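You operate a simulated robot arm through the tools that you are given. There is no shell and no other tool.

You are at the controls of a simulated robot arm. One attempt, no reset.

Task
Couple the bench hose to the brass outlet and feed it 5 bar.
Fine: shut the blue tap first; set the regulator before you open the tap again; watch the outlet gauge rise. The air stays on.
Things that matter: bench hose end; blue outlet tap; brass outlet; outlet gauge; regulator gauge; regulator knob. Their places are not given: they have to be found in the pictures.

It is judged by the outcome, as a careful person would: the job done as asked, and still so three seconds after it is handed in. It fails if anything else is knocked over, pushed out of place, dropped, spilled or broken.

Robot
A 7-joint arm with a two-finger parallel gripper, fixed in place. Base frame: the origin is on the floor under the middle of its stand, x ahead of it, y to its left, z up. Lengths are in m, angles in rad, forces in N, time in s.
It reaches about 1.372 m from its shoulder. Its first joint turns from -2.601 to 2.601 rad. Payload 3.43 kg.
Tool frame: the origin (TCP) lies between the finger pads and is the grasp point; the fingertips stand 0.03 m ahead of it; z points along the fingers, y is the line along which they close. Largest opening 0.094 m; finger width 0.028, thickness 0.01; the body of the gripper, 0.05 by 0.096 m, starts 0.055 m behind the TCP.
Orientation is that of the tool frame in the base frame, as a unit quaternion [x, y, z, w]. With the fingers straight down and closing along the base's y, the tool's x points along the base's -x, its y along +y and its z along -z.

Tools
- The arm moves only by the tool servo_tool. Its argument "series" is a list of rows, each a list of 6 numbers: the shift along the tool's x, y, z in mm, then the turn, a rotation vector about the tool's x, y, z in degrees. In form: [[dx, dy, dz, rx, ry, rz], ...]. A call has 1 to 20 rows; each row is the pose to reach, as a shift and turn from the pose commanded when the call began, along the tool's axes at that moment. "claw" is the gripper command, from -1 (shut) to 1 (fully open), values between in proportion, set as the call begins (left out, the last holds). Each row takes 0.2 s and may step no farther than 0.05 m and 0.15 rad from the row before; otherwise, or with a gripper value out of range, the whole call is refused. A pose out of reach is approached as far as the arm can. The call stops where the force on the tool passes 80 N (or 10 N more than at its start, if that is more) or the arm is blocked; 0.2 s more then pass. Each finger travels about 0.045 m/s and halts on what it meets, pressing with about 31 N; the grip force reading is that of the motor and also rises with nothing between the fingers. The clock runs only during rows and for 0.2 s after the last one: add rows that repeat a pose to give the fingers time. The reply holds the time, the measured pose of the TCP, the force on the tool along the base axes, the opening and the grip force, in the units named above and with some noise, with the torque about the TCP (base axes, N m) and any sound that the robot's microphone picked up, and new pictures: "show" is both (left out), scene, wrist or none.
- Cameras (640 x 400 px; columns grow to the right, rows downward): "scene" is fixed at [0.401, 0.5006, 1.2405]; the picture's right is [0.91, 0.42, 0.00], its down [0.40, -0.87, -0.27] and it looks along [-0.11, 0.25, -0.96] (base axes); focal length 294 px, centre (320, 200). "wrist" rides on the gripper at [0.076, 0.014, -0.102] in the tool frame; the picture's right is [-0.18, 0.98, 0.00], its down [-0.75, -0.14, -0.64] and it looks along [-0.63, -0.12, 0.77] (tool axes); focal length 243 px, centre (320, 200).
- point_at(camera, pixels): there is no depth. For up to 12 entries [column, row, z] of the newest picture of that camera ("zoom" is the newest enlarged one), the place [x, y] in the base frame at which the ray of that pixel passes the height z, good to about 0.002 m. The clock stands still meanwhile.
- inspect(camera, box): a new picture of the part [left, top, right, bottom] of that camera's present view, enlarged. The clock stands still meanwhile.
- sign_off(): hands the job in; it is judged then, once.

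Leave the gripper open and the arm clear of the work at the hand-in unless told otherwise.

The tools are called as name(argument=value, ...) on one line, values as JSON. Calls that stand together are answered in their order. servo_tool: Moves the arm, as the interface text tells. Its arguments: {"type":"object","properties":{"series":{"type":"array","items":{"type":"array","items":{"type":"number"}}},"claw":{"type":"number"},"show":{"type":"string","enum":["both","scene","wrist","none"]}},"required":["series"]} The other tools are called the same way: point_at (camera, pixels) gives the place at which the rays of pixels pass given heights; inspect (camera, box) takes an enlarged picture of a part of a camera's view; sign_off () hands the job in.

At the start:

```text
clock: 0.0
eef_pos: [0.231, 0.7065, 0.872]
orientation: [0.0, 1.0, 0.0, 0.0]
wrist_force: [-0.7, -0.1, -0.4]
torque: [0.01, -0.03, -0.02]
width: 0.0939
grasp_force: 0.0
```

scene: 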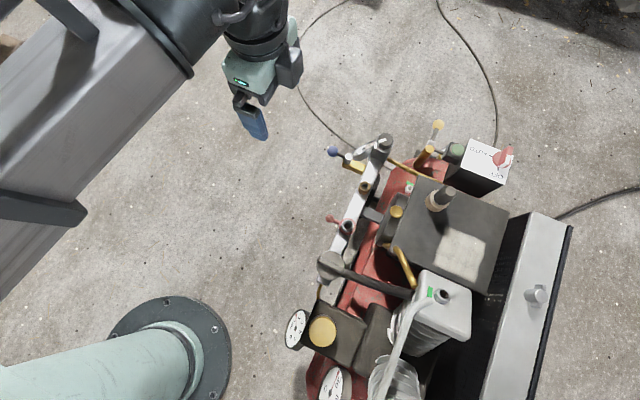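
wrist: 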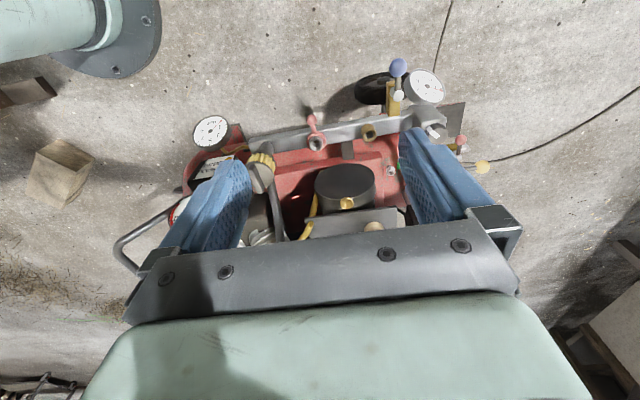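

I can see a compressor with a red base. In the scene picture there is a blue tap around (333,152), red taps around (335,220) and (505,155), and gauges at (297,328) and (335,385). I'll enlarge several parts before moving.

inspect(camera="scene", box=[280, 110, 440, 210])

inspect(camera="scene", box=[280, 200, 440, 300])

inspect(camera="scene", box=[260, 290, 440, 400])

inspect(camera="scene", box=[410, 100, 570, 200])

inspect(camera="wrist", box=[340, 50, 500, 180])

inspect(camera="wrist", box=[160, 90, 360, 250])

```text
4.00 times, centred on (360, 160) of scene
```

zoom: 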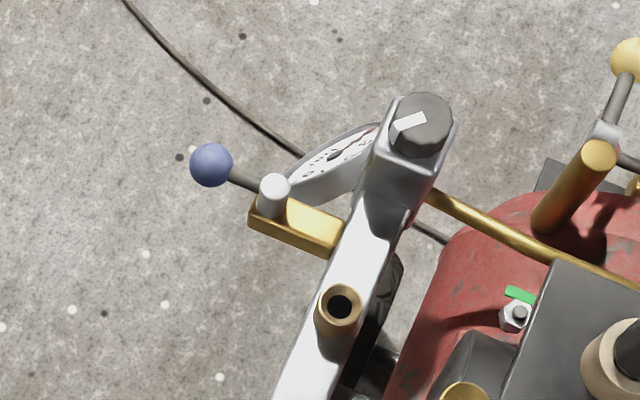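

```text
4.00 times, centred on (360, 250) of scene
```

zoom: 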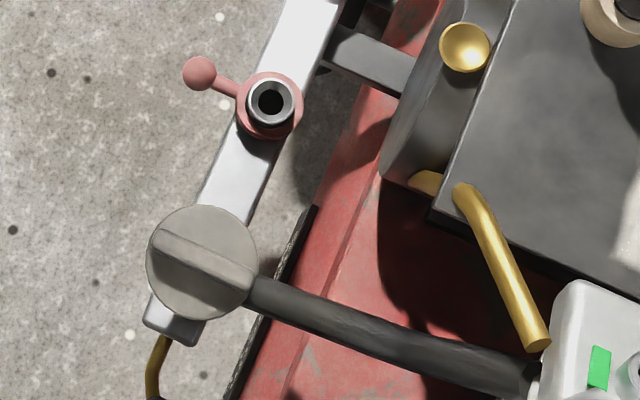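

```text
3.56 times, centred on (350, 345) of scene
```

zoom: 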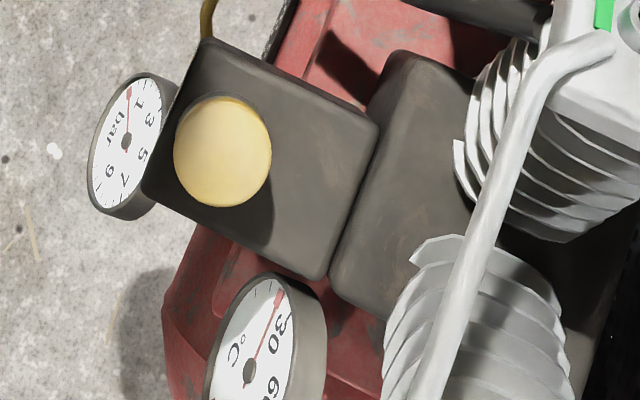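

```text
4.00 times, centred on (490, 150) of scene
```

zoom: 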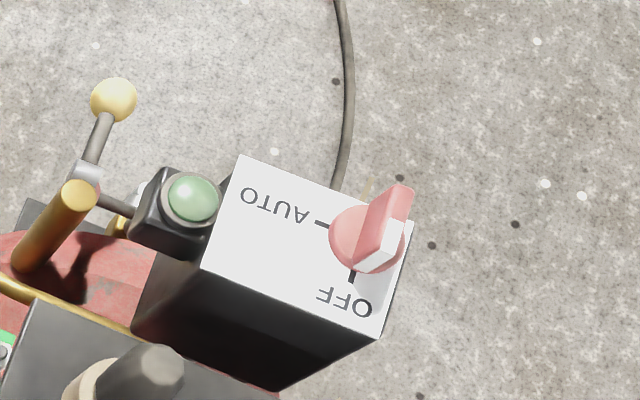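

```text
3.08 times, centred on (420, 115) of wrist
```

zoom: 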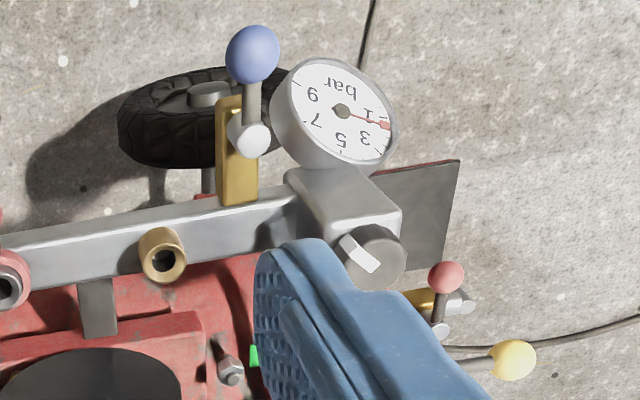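

```text
2.50 times, centred on (260, 170) of wrist
```

zoom: 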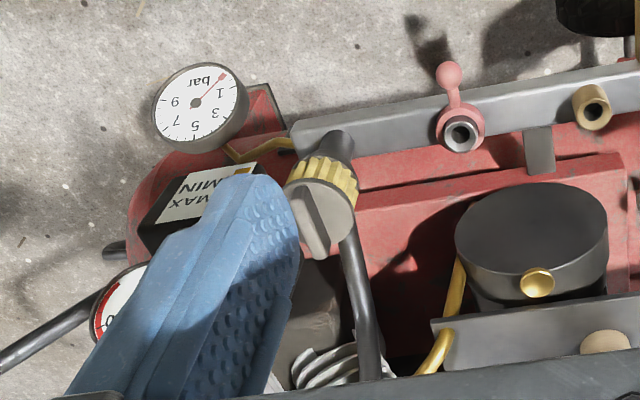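

The wrist picture shows two bar gauges, near (425,85) and (211,131), and a brass outlet at (369,134). The blue tap is next to it. A grey cap with a yellow knurled ring sits at (258,170), with a black tube leading away from it. I'll enlarge these more to tell the parts apart.

inspect(camera="wrist", box=[395, 60, 459, 100])

inspect(camera="wrist", box=[180, 110, 308, 190])

inspect(camera="scene", box=[380, 250, 620, 400])

inspect(camera="scene", box=[400, 0, 640, 150])

inspect(camera="wrist", box=[0, 100, 200, 225])

```text
10.00 times, centred on (427, 80) of wrist
```

zoom: 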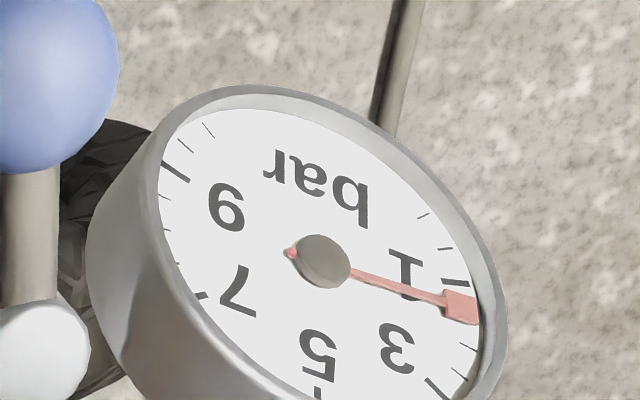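

```text
5.00 times, centred on (244, 150) of wrist
```

zoom: 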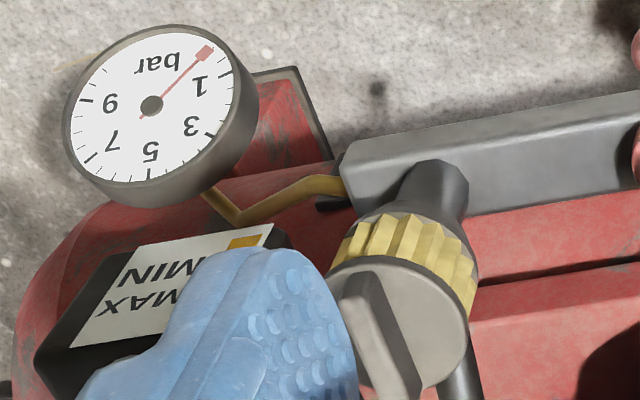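

```text
2.67 times, centred on (500, 325) of scene
```

zoom: 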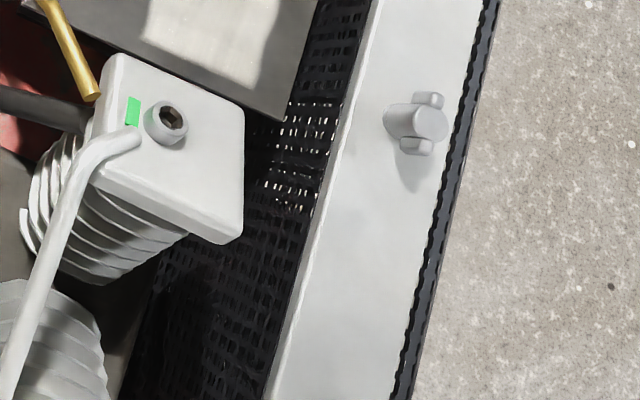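

```text
2.67 times, centred on (520, 75) of scene
```

zoom: 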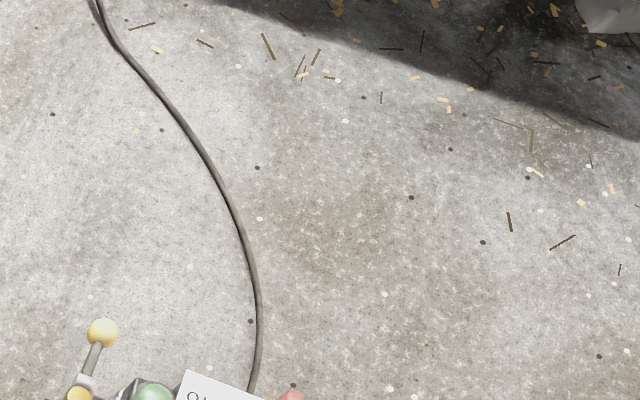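

```text
3.20 times, centred on (100, 162) of wrist
```

zoom: 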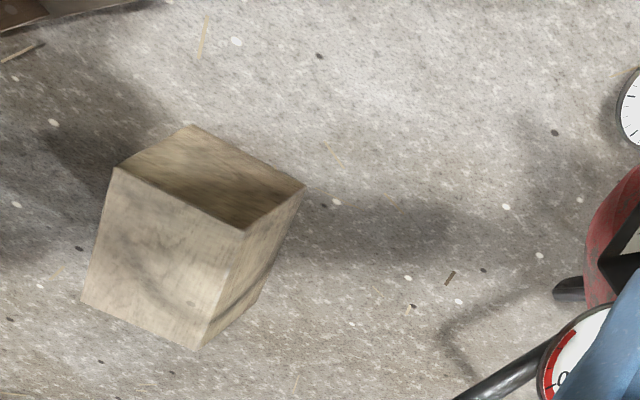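

The gauge by the dark knob with the white mark reads about 1.7 bar. The gauge at the other end of the rail reads about 0. Next I'll back the hand off 0.2 m toward -x and lower it a little, well clear of everything, to see the machine from a flatter angle.

servo_tool(series=[[40, 0, 0, 0, 0, 0], [80, 0, 0, 0, 0, 0], [120, 0, 0, 0, 0, 0], [160, 0, 20, 0, 0, 0], [200, 0, 40, 0, 0, 0], [200, 0, 40, 0, 0, 0]])

```text
clock: 1.4
eef_pos: [0.0303, 0.705, 0.8307]
orientation: [0.0, 1.0, 0.0, 0.0]
wrist_force: [0.7, -0.3, 0.9]
torque: [-0.02, 0.02, -0.02]
width: 0.094
grasp_force: 0.0
```

scene: 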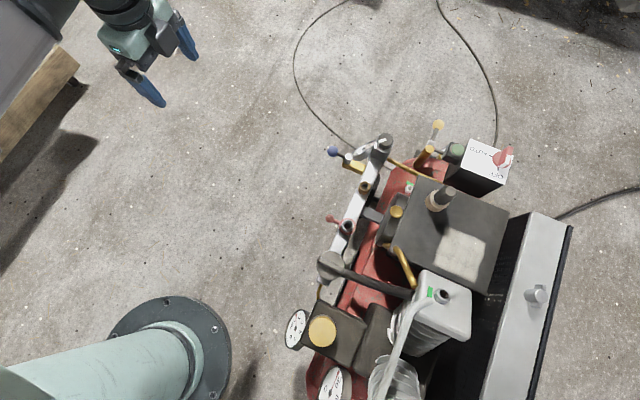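
wrist: 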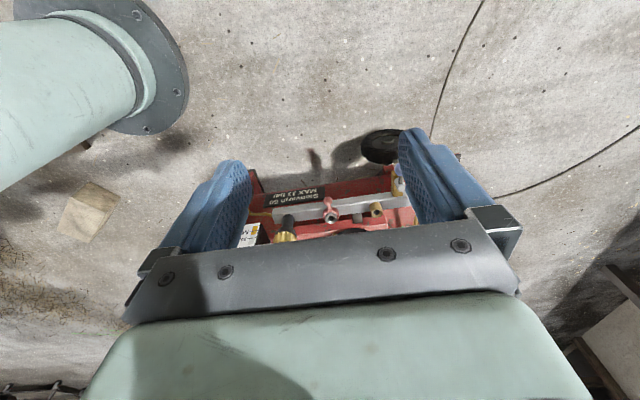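

I'll tilt the hand 40° so the camera looks flatter at the front of the machine. The position stays far from it.

servo_tool(series=[[0, 0, 0, 0, -8, 0], [0, 0, 20, 0, -16, 0], [0, 0, 40, 0, -24, 0], [0, 0, 60, 0, -32, 0], [0, 0, 80, 0, -40, 0], [0, 0, 80, 0, -40, 0]])

```text
clock: 2.8
eef_pos: [0.0333, 0.7055, 0.7514]
orientation: [0.0, 0.94, 0.0, 0.342]
wrist_force: [0.0, 0.3, 0.2]
torque: [-0.01, 0.02, 0.02]
width: 0.094
grasp_force: 0.1
```

scene: 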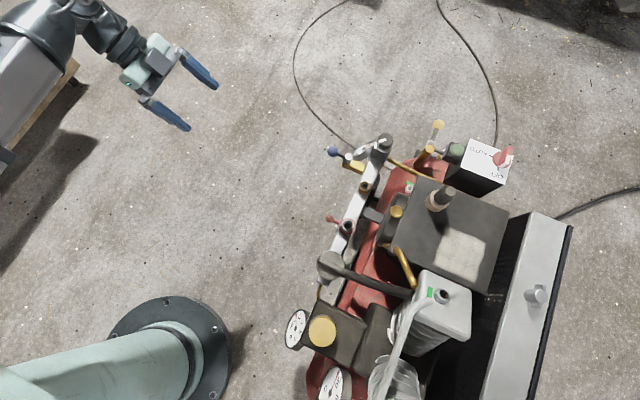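
wrist: 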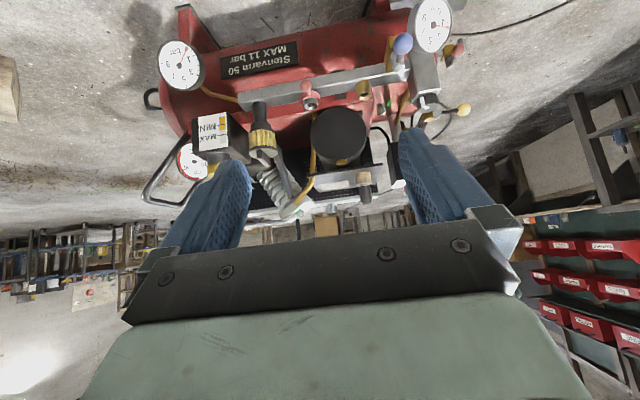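

This is a good upside-down front view, with the gauges at (180,65) and (430,25), the taps along the rail, and the yellow-ringed part at (262,140). I'll enlarge the pieces.

inspect(camera="wrist", box=[340, 0, 480, 88])

inspect(camera="wrist", box=[230, 60, 390, 160])

inspect(camera="wrist", box=[140, 30, 300, 130])

inspect(camera="wrist", box=[140, 110, 320, 222])

inspect(camera="wrist", box=[360, 60, 500, 150])

```text
4.55 times, centred on (410, 44) of wrist
```

zoom: 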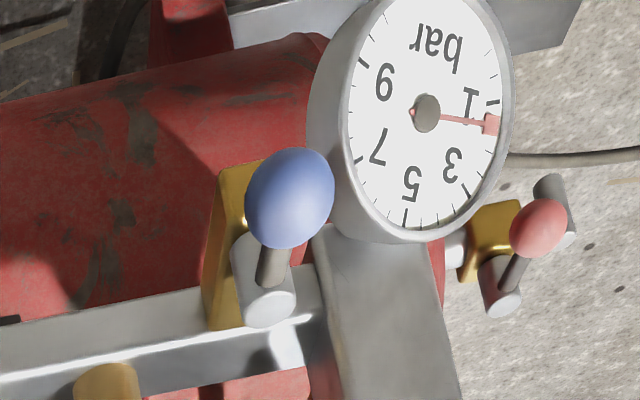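

```text
4.00 times, centred on (310, 110) of wrist
```

zoom: 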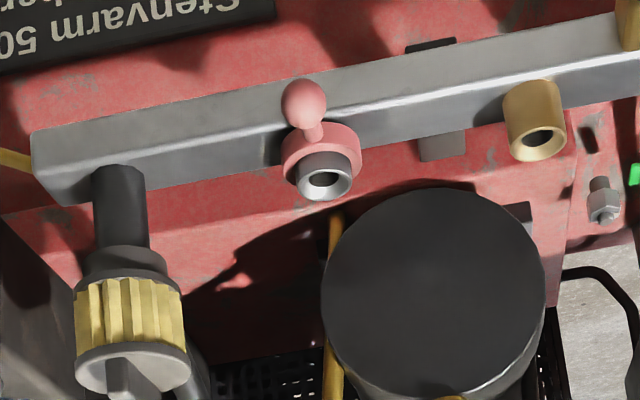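

```text
4.00 times, centred on (220, 80) of wrist
```

zoom: 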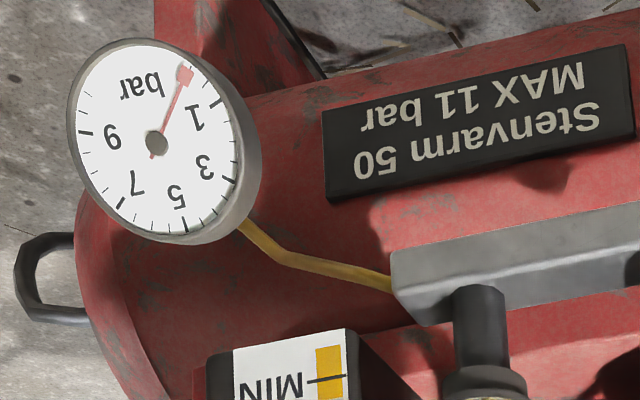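

```text
3.56 times, centred on (230, 166) of wrist
```

zoom: 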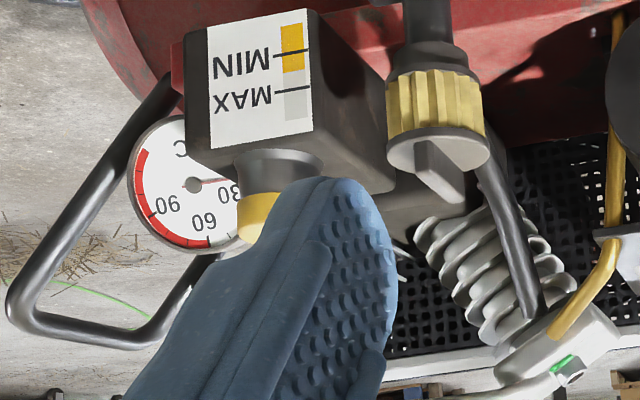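

```text
4.44 times, centred on (430, 105) of wrist
```

zoom: 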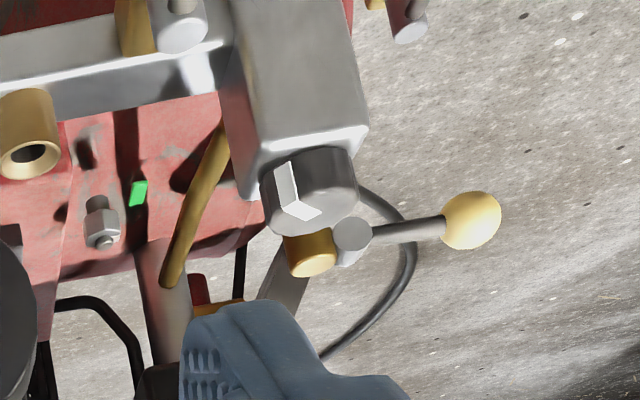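

The grey block with the white-marked dark knob and the 1.7 bar gauge looks like the regulator. The blue-ball lever on the brass body is the outlet tap. The left gauge is fed from the end of the rail by a small brass pipe. I haven't clearly found the bench hose end yet, so I'll check the yellow-ringed part more closely and scan the rest of the picture.

inspect(camera="scene", box=[280, 0, 480, 125])

inspect(camera="scene", box=[0, 30, 200, 155])

inspect(camera="scene", box=[300, 230, 428, 310])

inspect(camera="scene", box=[540, 150, 640, 250])

inspect(camera="wrist", box=[440, 40, 640, 200])

inspect(camera="wrist", box=[230, 100, 310, 150])

```text
3.20 times, centred on (380, 62) of scene
```

zoom: 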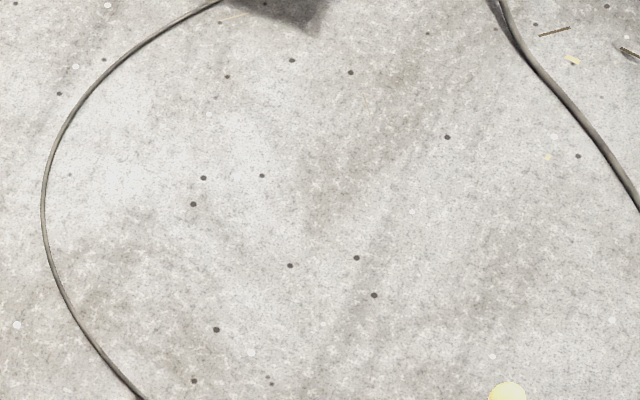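

```text
3.20 times, centred on (100, 92) of scene
```

zoom: 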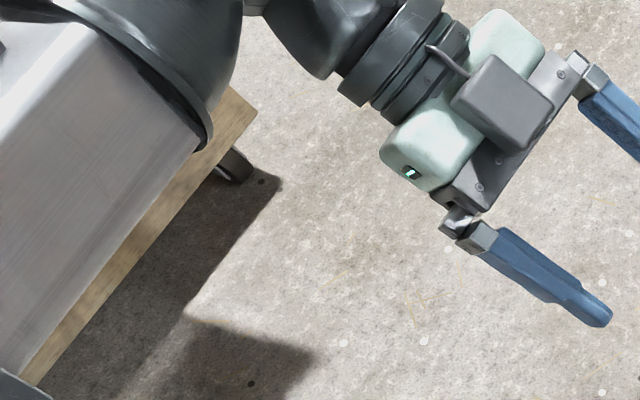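

```text
5.00 times, centred on (364, 270) of scene
```

zoom: 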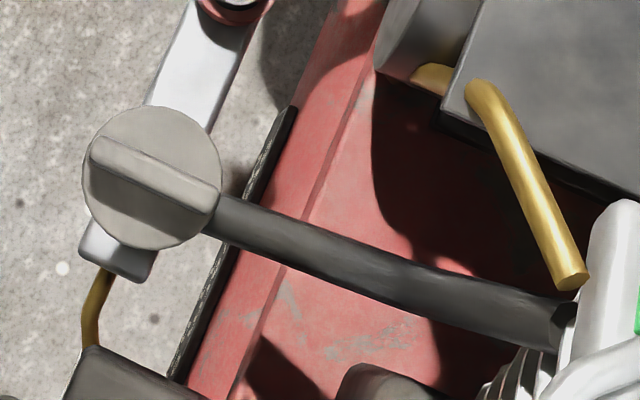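

```text
4.00 times, centred on (590, 200) of scene
```

zoom: 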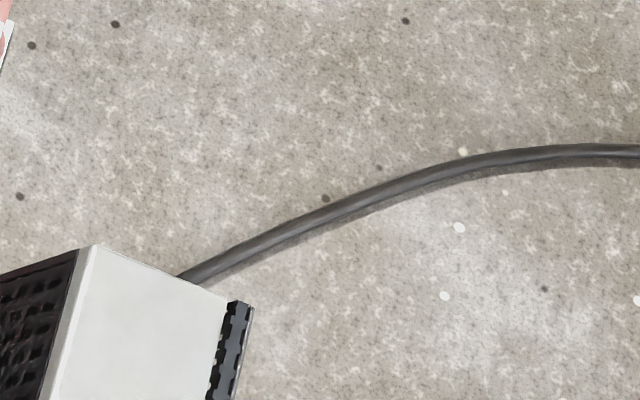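

```text
2.50 times, centred on (540, 120) of wrist
```

zoom: 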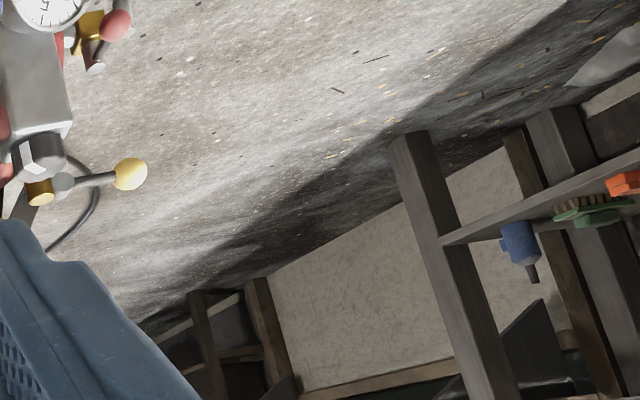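

```text
8.00 times, centred on (270, 125) of wrist
```

zoom: 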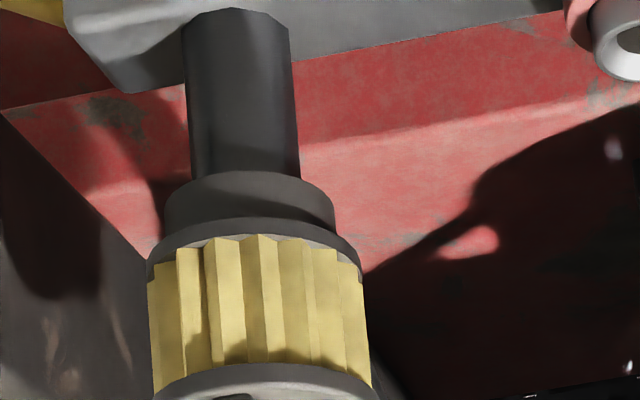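

The yellow ring is a pleated air filter on the pump intake, so it isn't the hose. A thicker dark hose runs on the floor at scene (640,170)→(560,215) and disappears behind the grey guard. The bench hose end may be on that far side. I'll rise, straighten the hand, and look over the machine.

servo_tool(series=[[-27, 0, -32, 0, 7, 0], [-54, 0, -64, 0, 14, 0], [-81, 0, -96, 0, 21, 0], [-108, 0, -128, 0, 28, 0], [-135, 0, -160, 0, 35, 0], [-161, 0, -192, 0, 40, 0], [-161, 0, -192, 0, 40, 0]], show="none")

```text
clock: 4.4
eef_pos: [0.0303, 0.7067, 1.0025]
orientation: [0.0, 1.0, -0.001, -0.001]
wrist_force: [-0.2, -0.5, 0.2]
torque: [0.0, 0.04, -0.06]
width: 0.0943
grasp_force: 0.1
```

I'm at a height of 1.0 m. Next I'll move 0.4 m forward in x, well above the machine, to look past it.

servo_tool(series=[[-45, -10, 0, 0, 0, 0], [-90, -20, 0, 0, 0, 0], [-135, -30, 0, 0, 0, 0], [-180, -40, 0, 0, 0, 0], [-225, -50, 0, 0, 0, 0], [-270, -60, 0, 0, 0, 0], [-315, -70, 0, 0, 0, 0], [-360, -80, 0, 0, 0, 0], [-400, -90, 0, 0, 0, 0], [-400, -90, 0, 0, 0, 0]])

```text
clock: 6.6
eef_pos: [0.4321, 0.6162, 1.0008]
orientation: [0.0, 1.0, 0.0, 0.001]
wrist_force: [1.0, -0.3, 0.7]
torque: [-0.01, -0.01, 0.04]
width: 0.0941
grasp_force: 0.0
```

scene: 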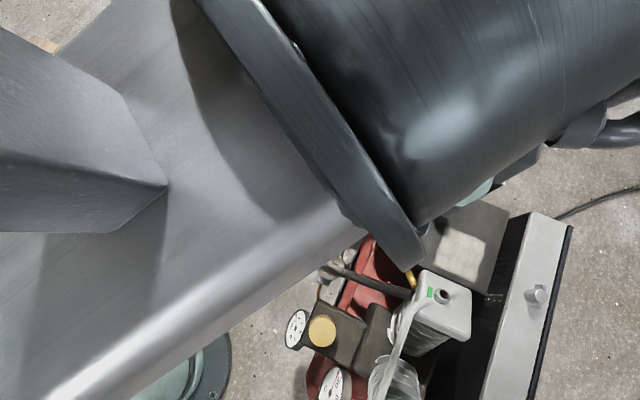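
wrist: 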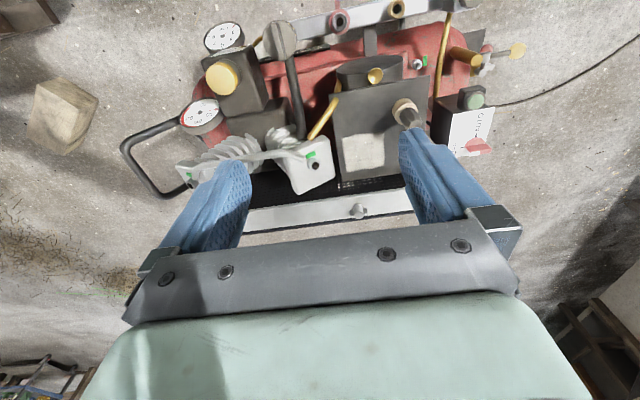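

The far side is hidden by my own hand in this view. I'll continue 0.3 m further in +x, still at 1.0 m height.

servo_tool(series=[[-45, 0, 0, 0, 0, 0], [-90, 0, 0, 0, 0, 0], [-135, 0, 0, 0, 0, 0], [-180, 0, 0, 0, 0, 0], [-225, 0, 0, 0, 0, 0], [-270, 0, 0, 0, 0, 0], [-300, 0, 0, 0, 0, 0], [-300, 0, 0, 0, 0, 0]])

```text
clock: 8.4
eef_pos: [0.7293, 0.614, 1.0015]
orientation: [0.0, 1.0, 0.0, -0.001]
wrist_force: [-0.3, 0.6, -0.1]
torque: [0.01, -0.01, -0.03]
width: 0.0942
grasp_force: 0.0
```

scene: 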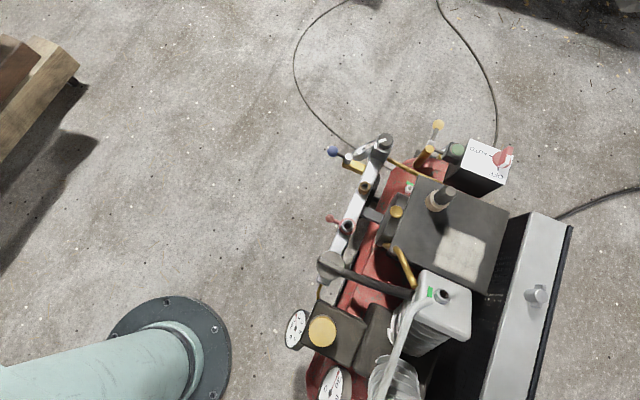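
wrist: 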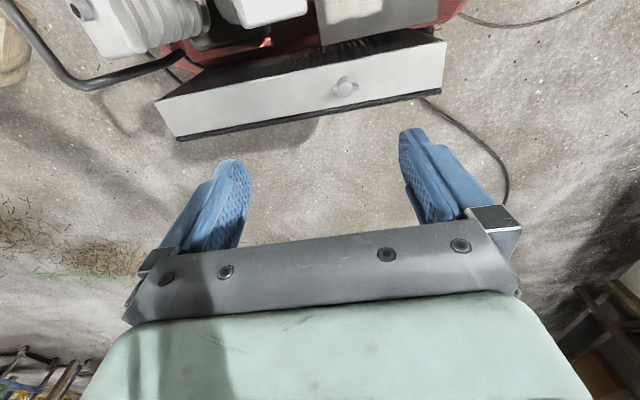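

The hose comes out from under the guard's corner at wrist (425,100) and curves away to (505,195). I'll enlarge that area and the T-shaped thing on the guard.

inspect(camera="wrist", box=[390, 60, 550, 220])

inspect(camera="wrist", box=[310, 60, 390, 110])

inspect(camera="wrist", box=[0, 0, 220, 150])

inspect(camera="scene", box=[320, 120, 400, 200])

```text
2.50 times, centred on (470, 140) of wrist
```

zoom: 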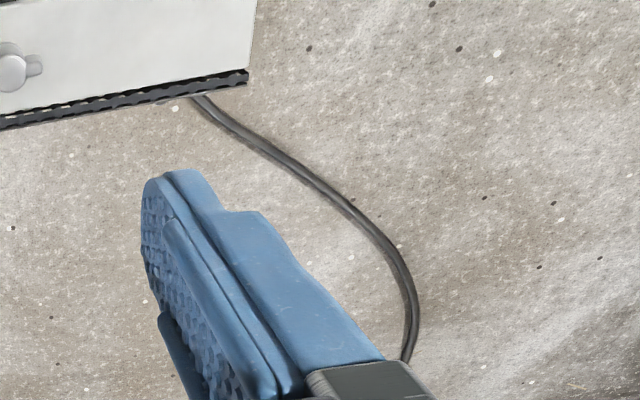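

```text
8.00 times, centred on (350, 85) of wrist
```

zoom: 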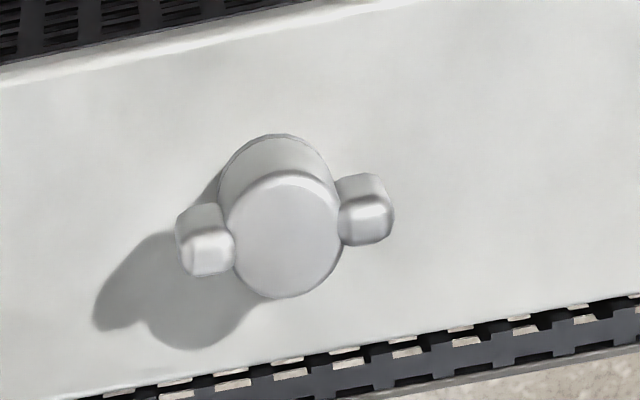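

```text
2.67 times, centred on (110, 75) of wrist
```

zoom: 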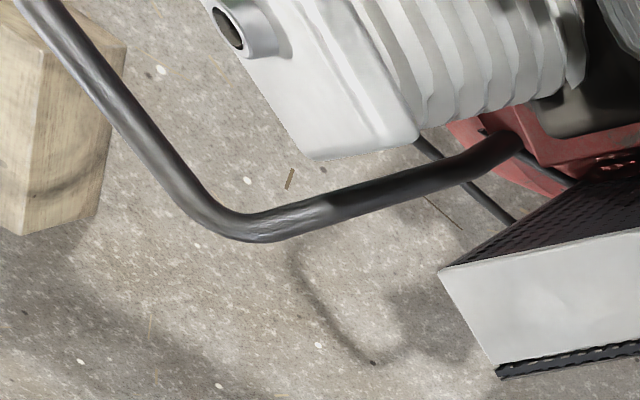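

```text
5.00 times, centred on (360, 160) of scene
```

zoom: 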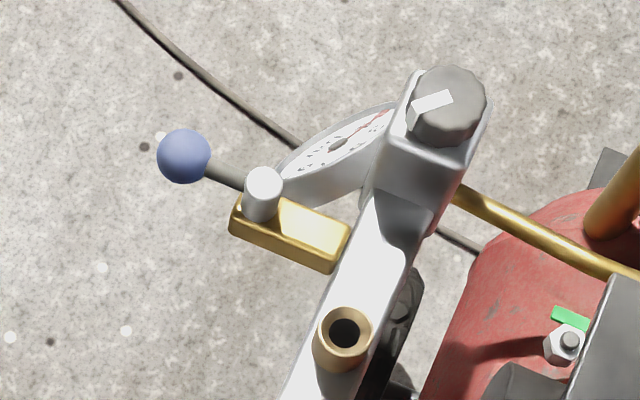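

In the left enlargement a dark hose also passes behind the carrying handle, at the -y end of the machine, running under the guard. I'll look at that end next, staying high at 1.0 m and moving toward -y and back in x.

servo_tool(series=[[-10, -45, 0, 0, 0, 0], [-10, -90, 0, 0, 0, 0], [-10, -135, 0, 0, 0, 0], [-10, -180, 0, 0, 0, 0], [0, -225, 0, 0, 0, 0], [20, -270, 0, 0, 0, 0], [50, -305, 0, 0, 0, 0], [80, -340, 0, 0, 0, 0], [120, -360, 0, 0, 0, 0], [160, -370, 0, 0, 0, 0], [200, -380, 0, 0, 0, 0], [200, -380, 0, 0, 0, 0]])

```text
clock: 11.0
eef_pos: [0.5304, 0.2377, 1.0011]
orientation: [0.0, 1.0, 0.0, -0.001]
wrist_force: [-0.5, 0.4, 0.1]
torque: [-0.03, 0.0, 0.01]
width: 0.0939
grasp_force: 0.1
```

scene: 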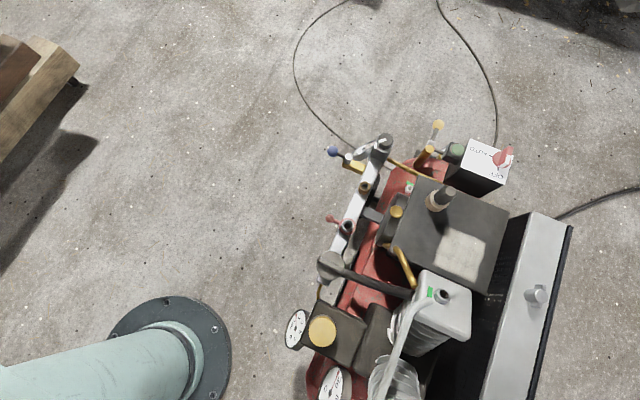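
wrist: 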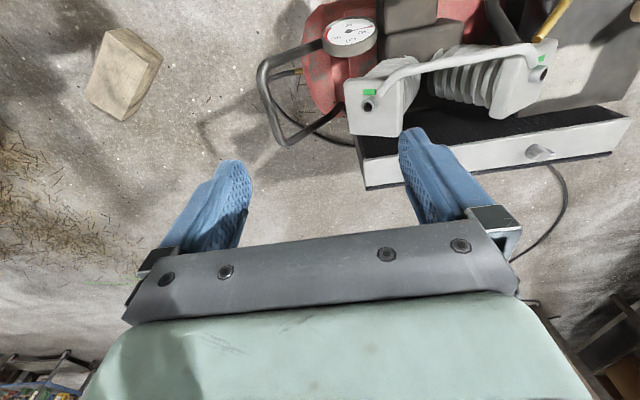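

I see something gold near (285,75) by the handle, with a dark hose running from it under the machine at (340,140). I'll enlarge it.

inspect(camera="wrist", box=[240, 20, 400, 160])

inspect(camera="wrist", box=[250, 50, 330, 110])

```text
2.86 times, centred on (320, 90) of wrist
```

zoom: 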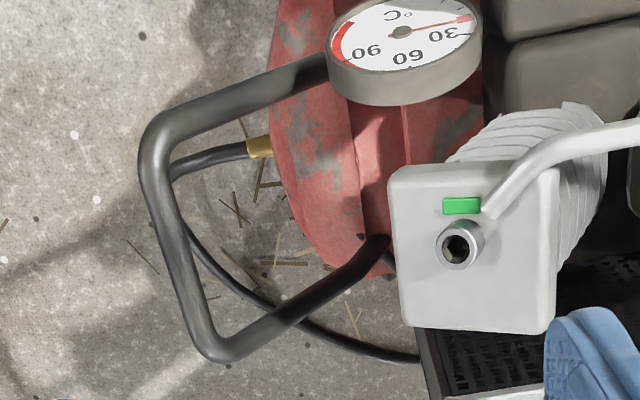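

```text
6.67 times, centred on (290, 80) of wrist
```

zoom: 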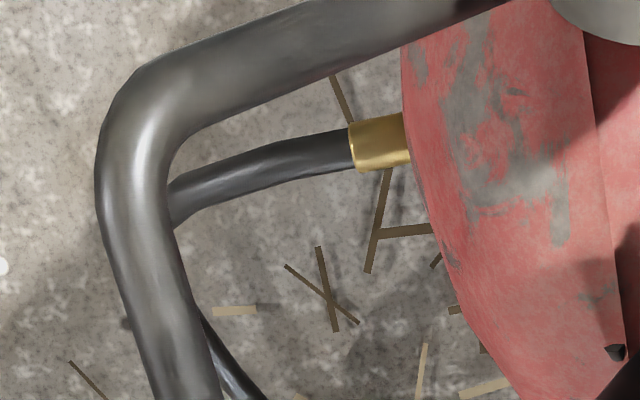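

That hose is screwed into the tank end, so it isn't a loose hose end. Next I'll look from the +y end, where the thin floor hose at scene (295,70)→(350,150) goes under the regulator. I'll fly over at 1.0 m and yaw the hand 90° so the camera faces -y.

servo_tool(series=[[10, 45, 0, 0, 0, 5], [20, 90, 0, 0, 0, 10], [30, 135, 0, 0, 0, 15], [40, 180, 0, 0, 0, 20], [50, 225, 0, 0, 0, 25], [60, 270, 0, 0, 0, 30], [70, 315, 0, 0, 0, 35], [80, 360, 0, 0, 0, 40], [90, 405, 0, 0, 0, 45], [100, 450, 0, 0, 0, 50], [110, 495, 0, 0, 0, 55], [120, 540, 0, 0, 0, 60], [130, 585, 0, 0, 0, 65], [140, 630, 0, 0, 0, 70], [150, 675, 0, 0, 0, 75], [160, 720, 0, 0, 0, 80], [170, 765, 0, 0, 0, 85], [180, 800, 0, 0, 0, 90], [180, 800, 0, 0, 0, 90]])

```text
clock: 15.0
eef_pos: [0.3509, 1.0374, 1.0021]
orientation: [0.708, 0.707, 0.0, 0.0]
wrist_force: [-0.7, 0.0, -0.3]
torque: [0.0, 0.01, 0.02]
width: 0.0938
grasp_force: 0.2
```

scene: 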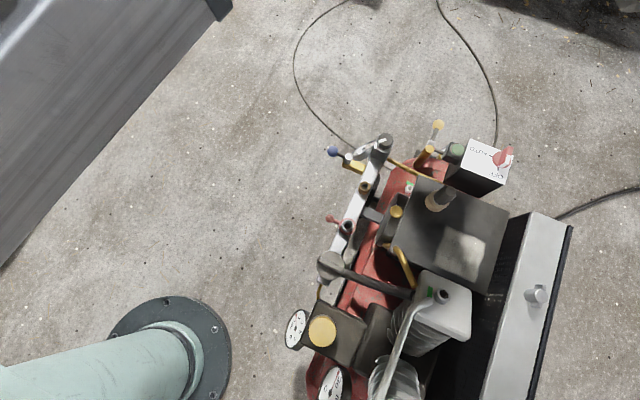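
wrist: 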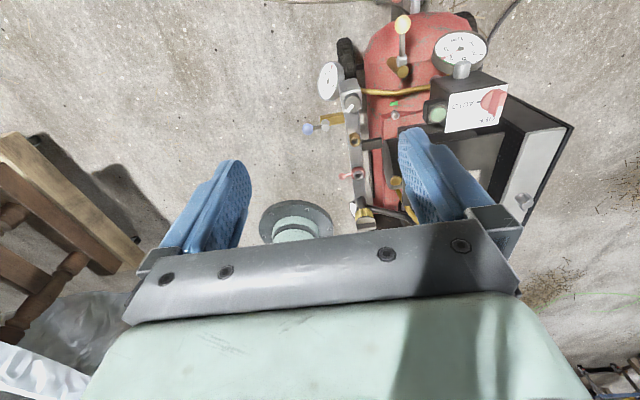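

From here I see another gauge at (460,48) by the switch box and a wooden frame at left. I'll enlarge.

inspect(camera="wrist", box=[290, 0, 530, 150])

inspect(camera="wrist", box=[290, 60, 420, 150])

inspect(camera="wrist", box=[0, 120, 250, 400])

inspect(camera="wrist", box=[320, 140, 440, 230])

inspect(camera="wrist", box=[420, 20, 500, 80])

```text
2.67 times, centred on (410, 75) of wrist
```

zoom: 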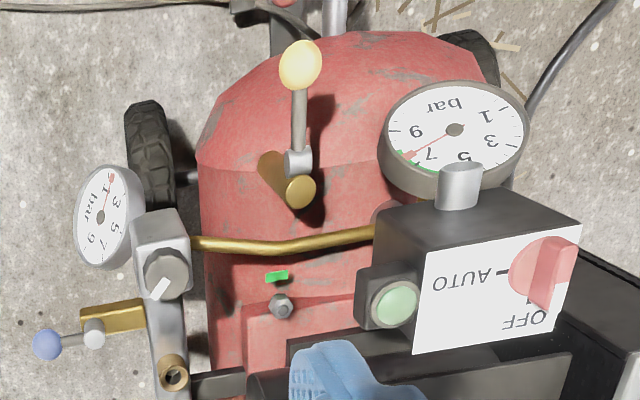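

```text
4.44 times, centred on (355, 105) of wrist
```

zoom: 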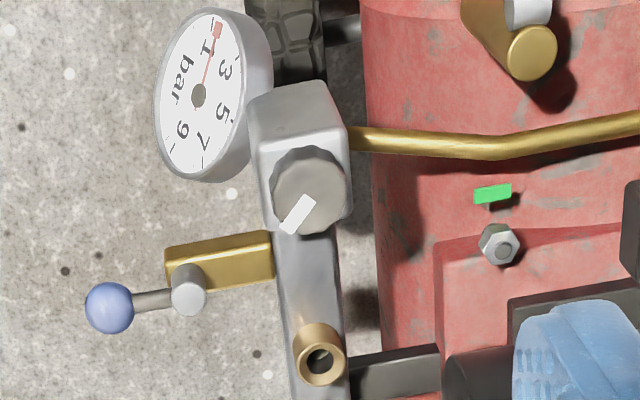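

```text
1.43 times, centred on (125, 260) of wrist
```

zoom: 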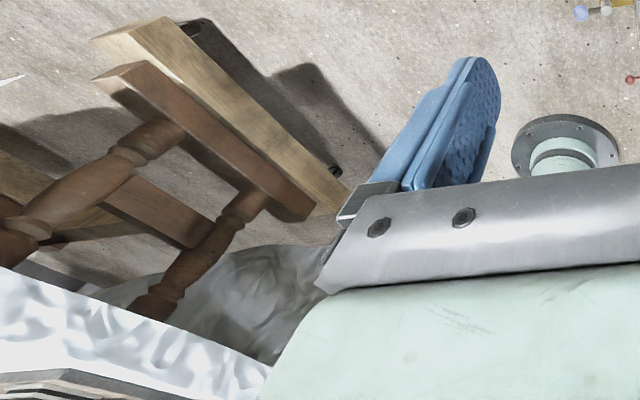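

```text
4.44 times, centred on (380, 185) of wrist
```

zoom: 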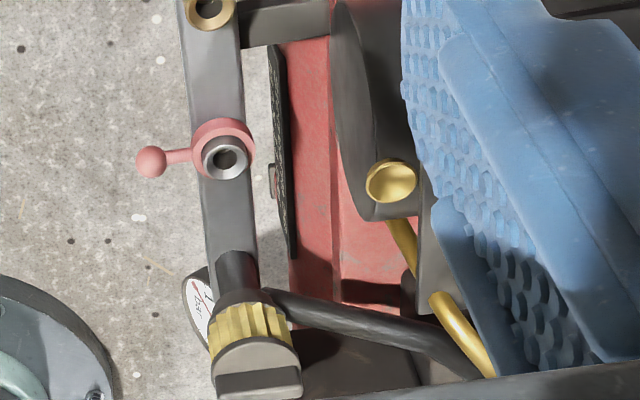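

```text
6.67 times, centred on (460, 50) of wrist
```

zoom: 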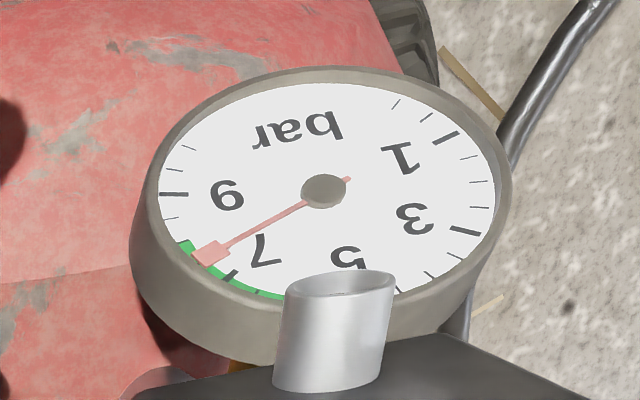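

The tank gauge reads about 7.6 bar, so there is supply. The other red tap and hose near the +y foot are cut off at the top edge. I'll tilt the hand 32° so the camera looks straighter down at that end.

servo_tool(series=[[0, 0, 0, 0, 8, 0], [0, 0, 0, 0, 16, 0], [0, 0, 0, 0, 24, 0], [0, 0, 0, 0, 32, 0], [0, 0, 0, 0, 32, 0]], show="wrist")

```text
clock: 16.2
eef_pos: [0.3515, 1.0362, 1.0012]
orientation: [0.68, 0.679, 0.195, -0.196]
wrist_force: [0.3, 0.1, -0.1]
torque: [0.01, 0.01, -0.04]
width: 0.0939
grasp_force: 0.1
```

wrist: 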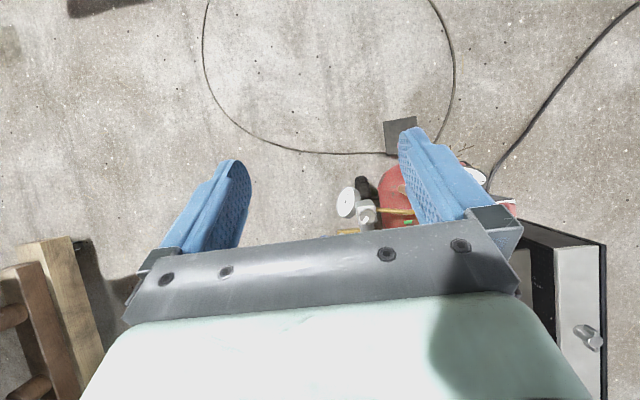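

A hose loops on the floor: from (390,153) left to (205,50), and another strand from (435,0) down to (445,130) near a dark plate at (400,135). I'll enlarge and get the ground positions.

inspect(camera="wrist", box=[330, 90, 530, 240])

point_at(camera="wrist", pixels=[[205, 2, 0], [205, 50, 0], [300, 150, 0], [390, 153, 0], [435, 2, 0], [455, 70, 0], [440, 130, 0], [638, 2, 0], [540, 115, 0], [490, 180, 0], [400, 135, 0]])

point_at(camera="scene", pixels=[[345, 2, 0], [295, 70, 0], [350, 150, 0], [440, 2, 0], [480, 60, 0], [495, 140, 0], [637, 187, 0], [560, 215, 0]])

```text
2.67 times, centred on (430, 165) of wrist
```

zoom: 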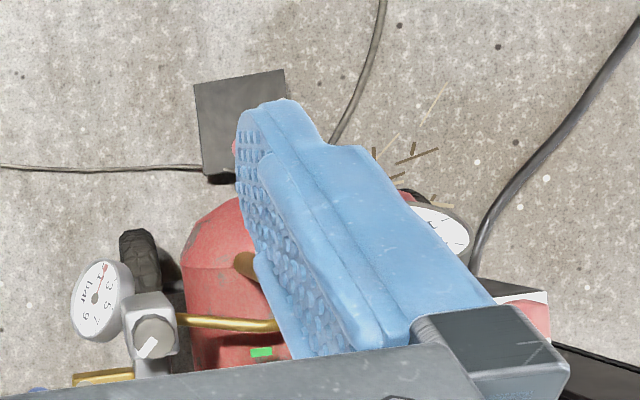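

```text
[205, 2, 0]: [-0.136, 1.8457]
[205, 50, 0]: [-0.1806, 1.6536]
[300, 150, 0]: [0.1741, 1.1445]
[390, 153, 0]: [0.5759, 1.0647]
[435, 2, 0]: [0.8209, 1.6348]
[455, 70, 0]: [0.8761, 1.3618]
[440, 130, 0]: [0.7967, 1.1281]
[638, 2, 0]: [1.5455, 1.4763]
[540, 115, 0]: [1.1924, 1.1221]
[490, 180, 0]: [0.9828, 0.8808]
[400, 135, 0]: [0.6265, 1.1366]
```

```text
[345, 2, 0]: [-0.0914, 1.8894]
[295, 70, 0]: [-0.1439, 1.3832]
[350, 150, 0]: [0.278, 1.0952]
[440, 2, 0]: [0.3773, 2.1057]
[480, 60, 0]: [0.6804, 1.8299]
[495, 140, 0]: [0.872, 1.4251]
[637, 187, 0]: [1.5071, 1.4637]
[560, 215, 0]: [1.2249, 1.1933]
```

Both strands of the thin hose lead to the dark plate near (0.62, 1.14) on the floor by the tank's +y end. That spot is hidden by my finger. I'll move 0.15 m in +x and 0.1 m down to see it clearly.

servo_tool(series=[[-13, 38, 21, 0, 0, 0], [-26, 76, 42, 0, 0, 0], [-40, 114, 63, 0, 0, 0], [-53, 150, 85, 0, 0, 0], [-53, 150, 85, 0, 0, 0]], show="wrist")

```text
clock: 17.4
eef_pos: [0.5027, 1.0362, 0.9023]
orientation: [0.68, 0.679, 0.195, -0.195]
wrist_force: [-0.3, 1.1, 0.5]
torque: [0.03, -0.02, -0.03]
width: 0.094
grasp_force: 0.0
```

wrist: 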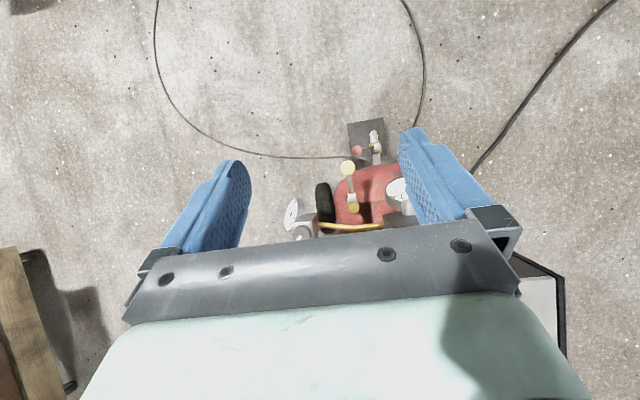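

inspect(camera="wrist", box=[330, 100, 430, 170])

inspect(camera="wrist", box=[270, 140, 430, 240])

```text
5.71 times, centred on (380, 135) of wrist
```

zoom: 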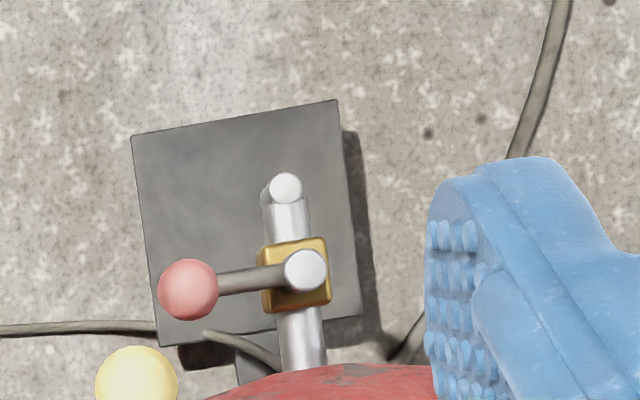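

```text
4.00 times, centred on (350, 190) of wrist
```

zoom: 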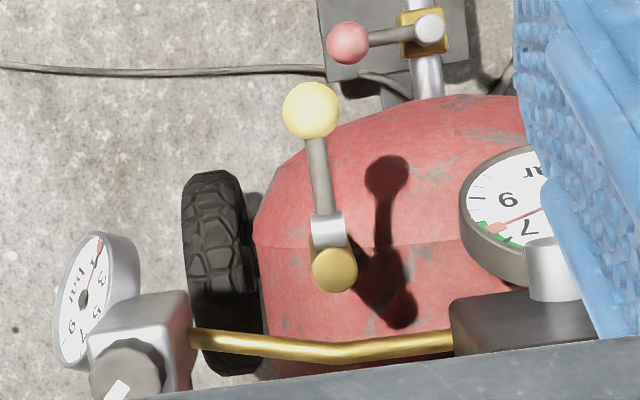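

That is a drain tap with a drip tray, and the floor line just passes underneath. The wooden bench at scene (30,90) has not been looked at yet, and "bench hose" suggests it may be there. I'll come back level and move toward that side at about 1.0 m.

servo_tool(series=[[-13.4, -36.4, -19.1, 0, -4, 0], [-26.8, -72.8, -38.2, 0, -8, 0], [-40.2, -109.2, -57.3, 0, -12, 0], [-53.6, -145.6, -76.4, 0, -16, 0], [-67, -182, -95.5, 0, -20, 0], [-80.4, -218.4, -114.6, 0, -24, 0], [-93.8, -254.8, -133.7, 0, -28, 0], [-107.2, -291.2, -152.8, 0, -32, 0], [-120.6, -327.6, -171.9, 0, -32, 0], [-134, -364, -191, 0, -32, 0], [-147, -400, -210, 0, -32, 0], [-147, -400, -210, 0, -32, 0]])

```text
clock: 20.0
eef_pos: [0.1271, 0.7962, 1.003]
orientation: [0.695, 0.719, -0.001, 0.0]
wrist_force: [0.0, 0.3, 0.3]
torque: [0.0, 0.01, 0.04]
width: 0.0939
grasp_force: 0.1
out of reach, approached as far as the arm can: row 10, 11, 12
```

scene: 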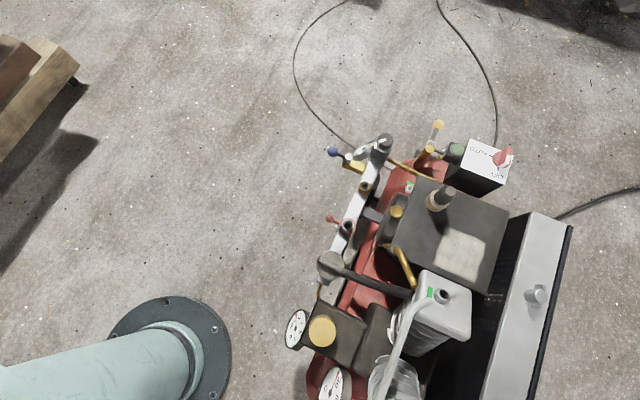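
wrist: 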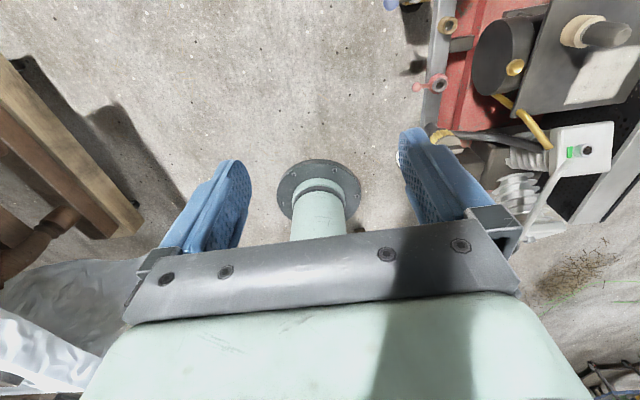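

One joint is near its limit with this yaw. I'll enlarge the bench side at the left of the wrist picture first.

inspect(camera="wrist", box=[0, 20, 260, 400])

inspect(camera="wrist", box=[380, 0, 640, 240])

```text
1.05 times, centred on (130, 210) of wrist (not enlarged: the box is as wide or as high as the picture)
```

zoom: 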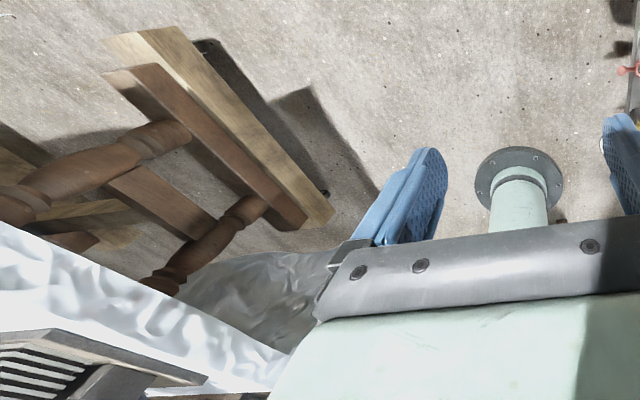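

```text
1.67 times, centred on (510, 120) of wrist
```

zoom: 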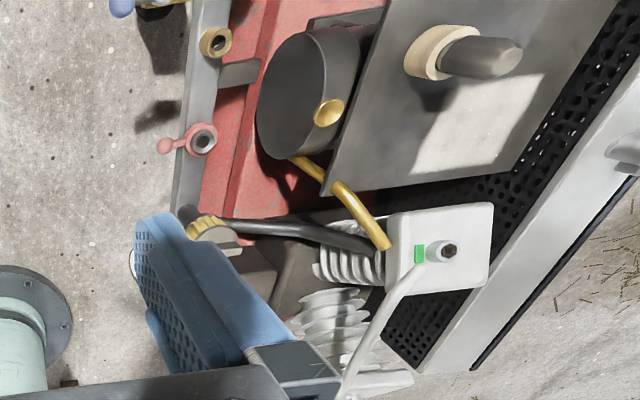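

On the flat dark plate there is a beige collar with a dark grey body, at scene (440,198) and wrist (590,30). It could be the hose end, so I'll enlarge it in both cameras.

inspect(camera="scene", box=[380, 170, 520, 290])

inspect(camera="scene", box=[415, 175, 471, 217])

inspect(camera="wrist", box=[540, 0, 640, 70])

```text
3.33 times, centred on (450, 230) of scene
```

zoom: 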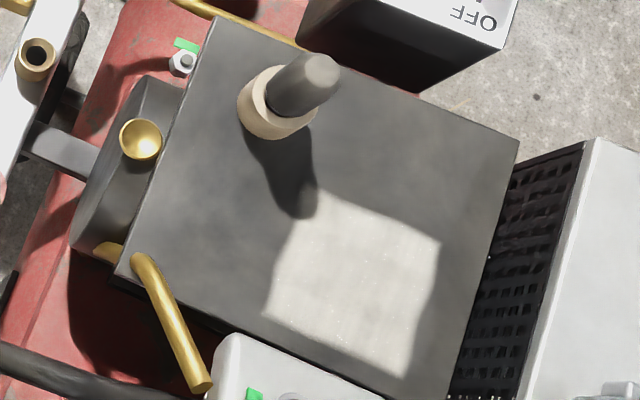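

```text
9.52 times, centred on (443, 196) of scene
```

zoom: 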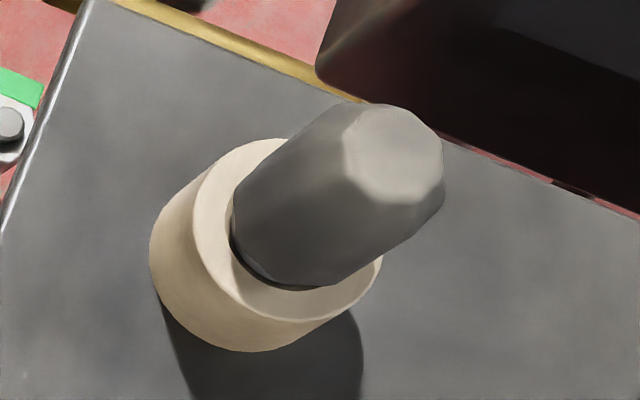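

```text
5.71 times, centred on (590, 35) of wrist
```

zoom: 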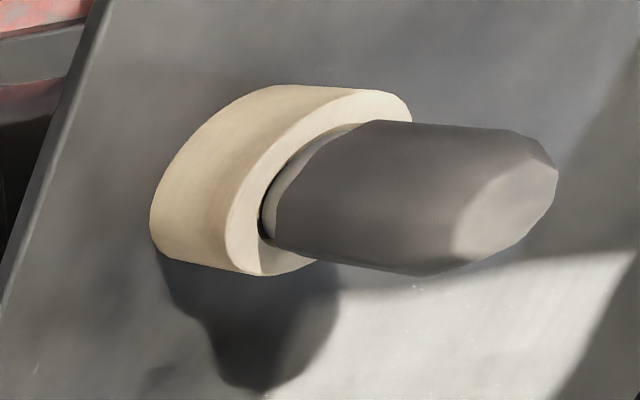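

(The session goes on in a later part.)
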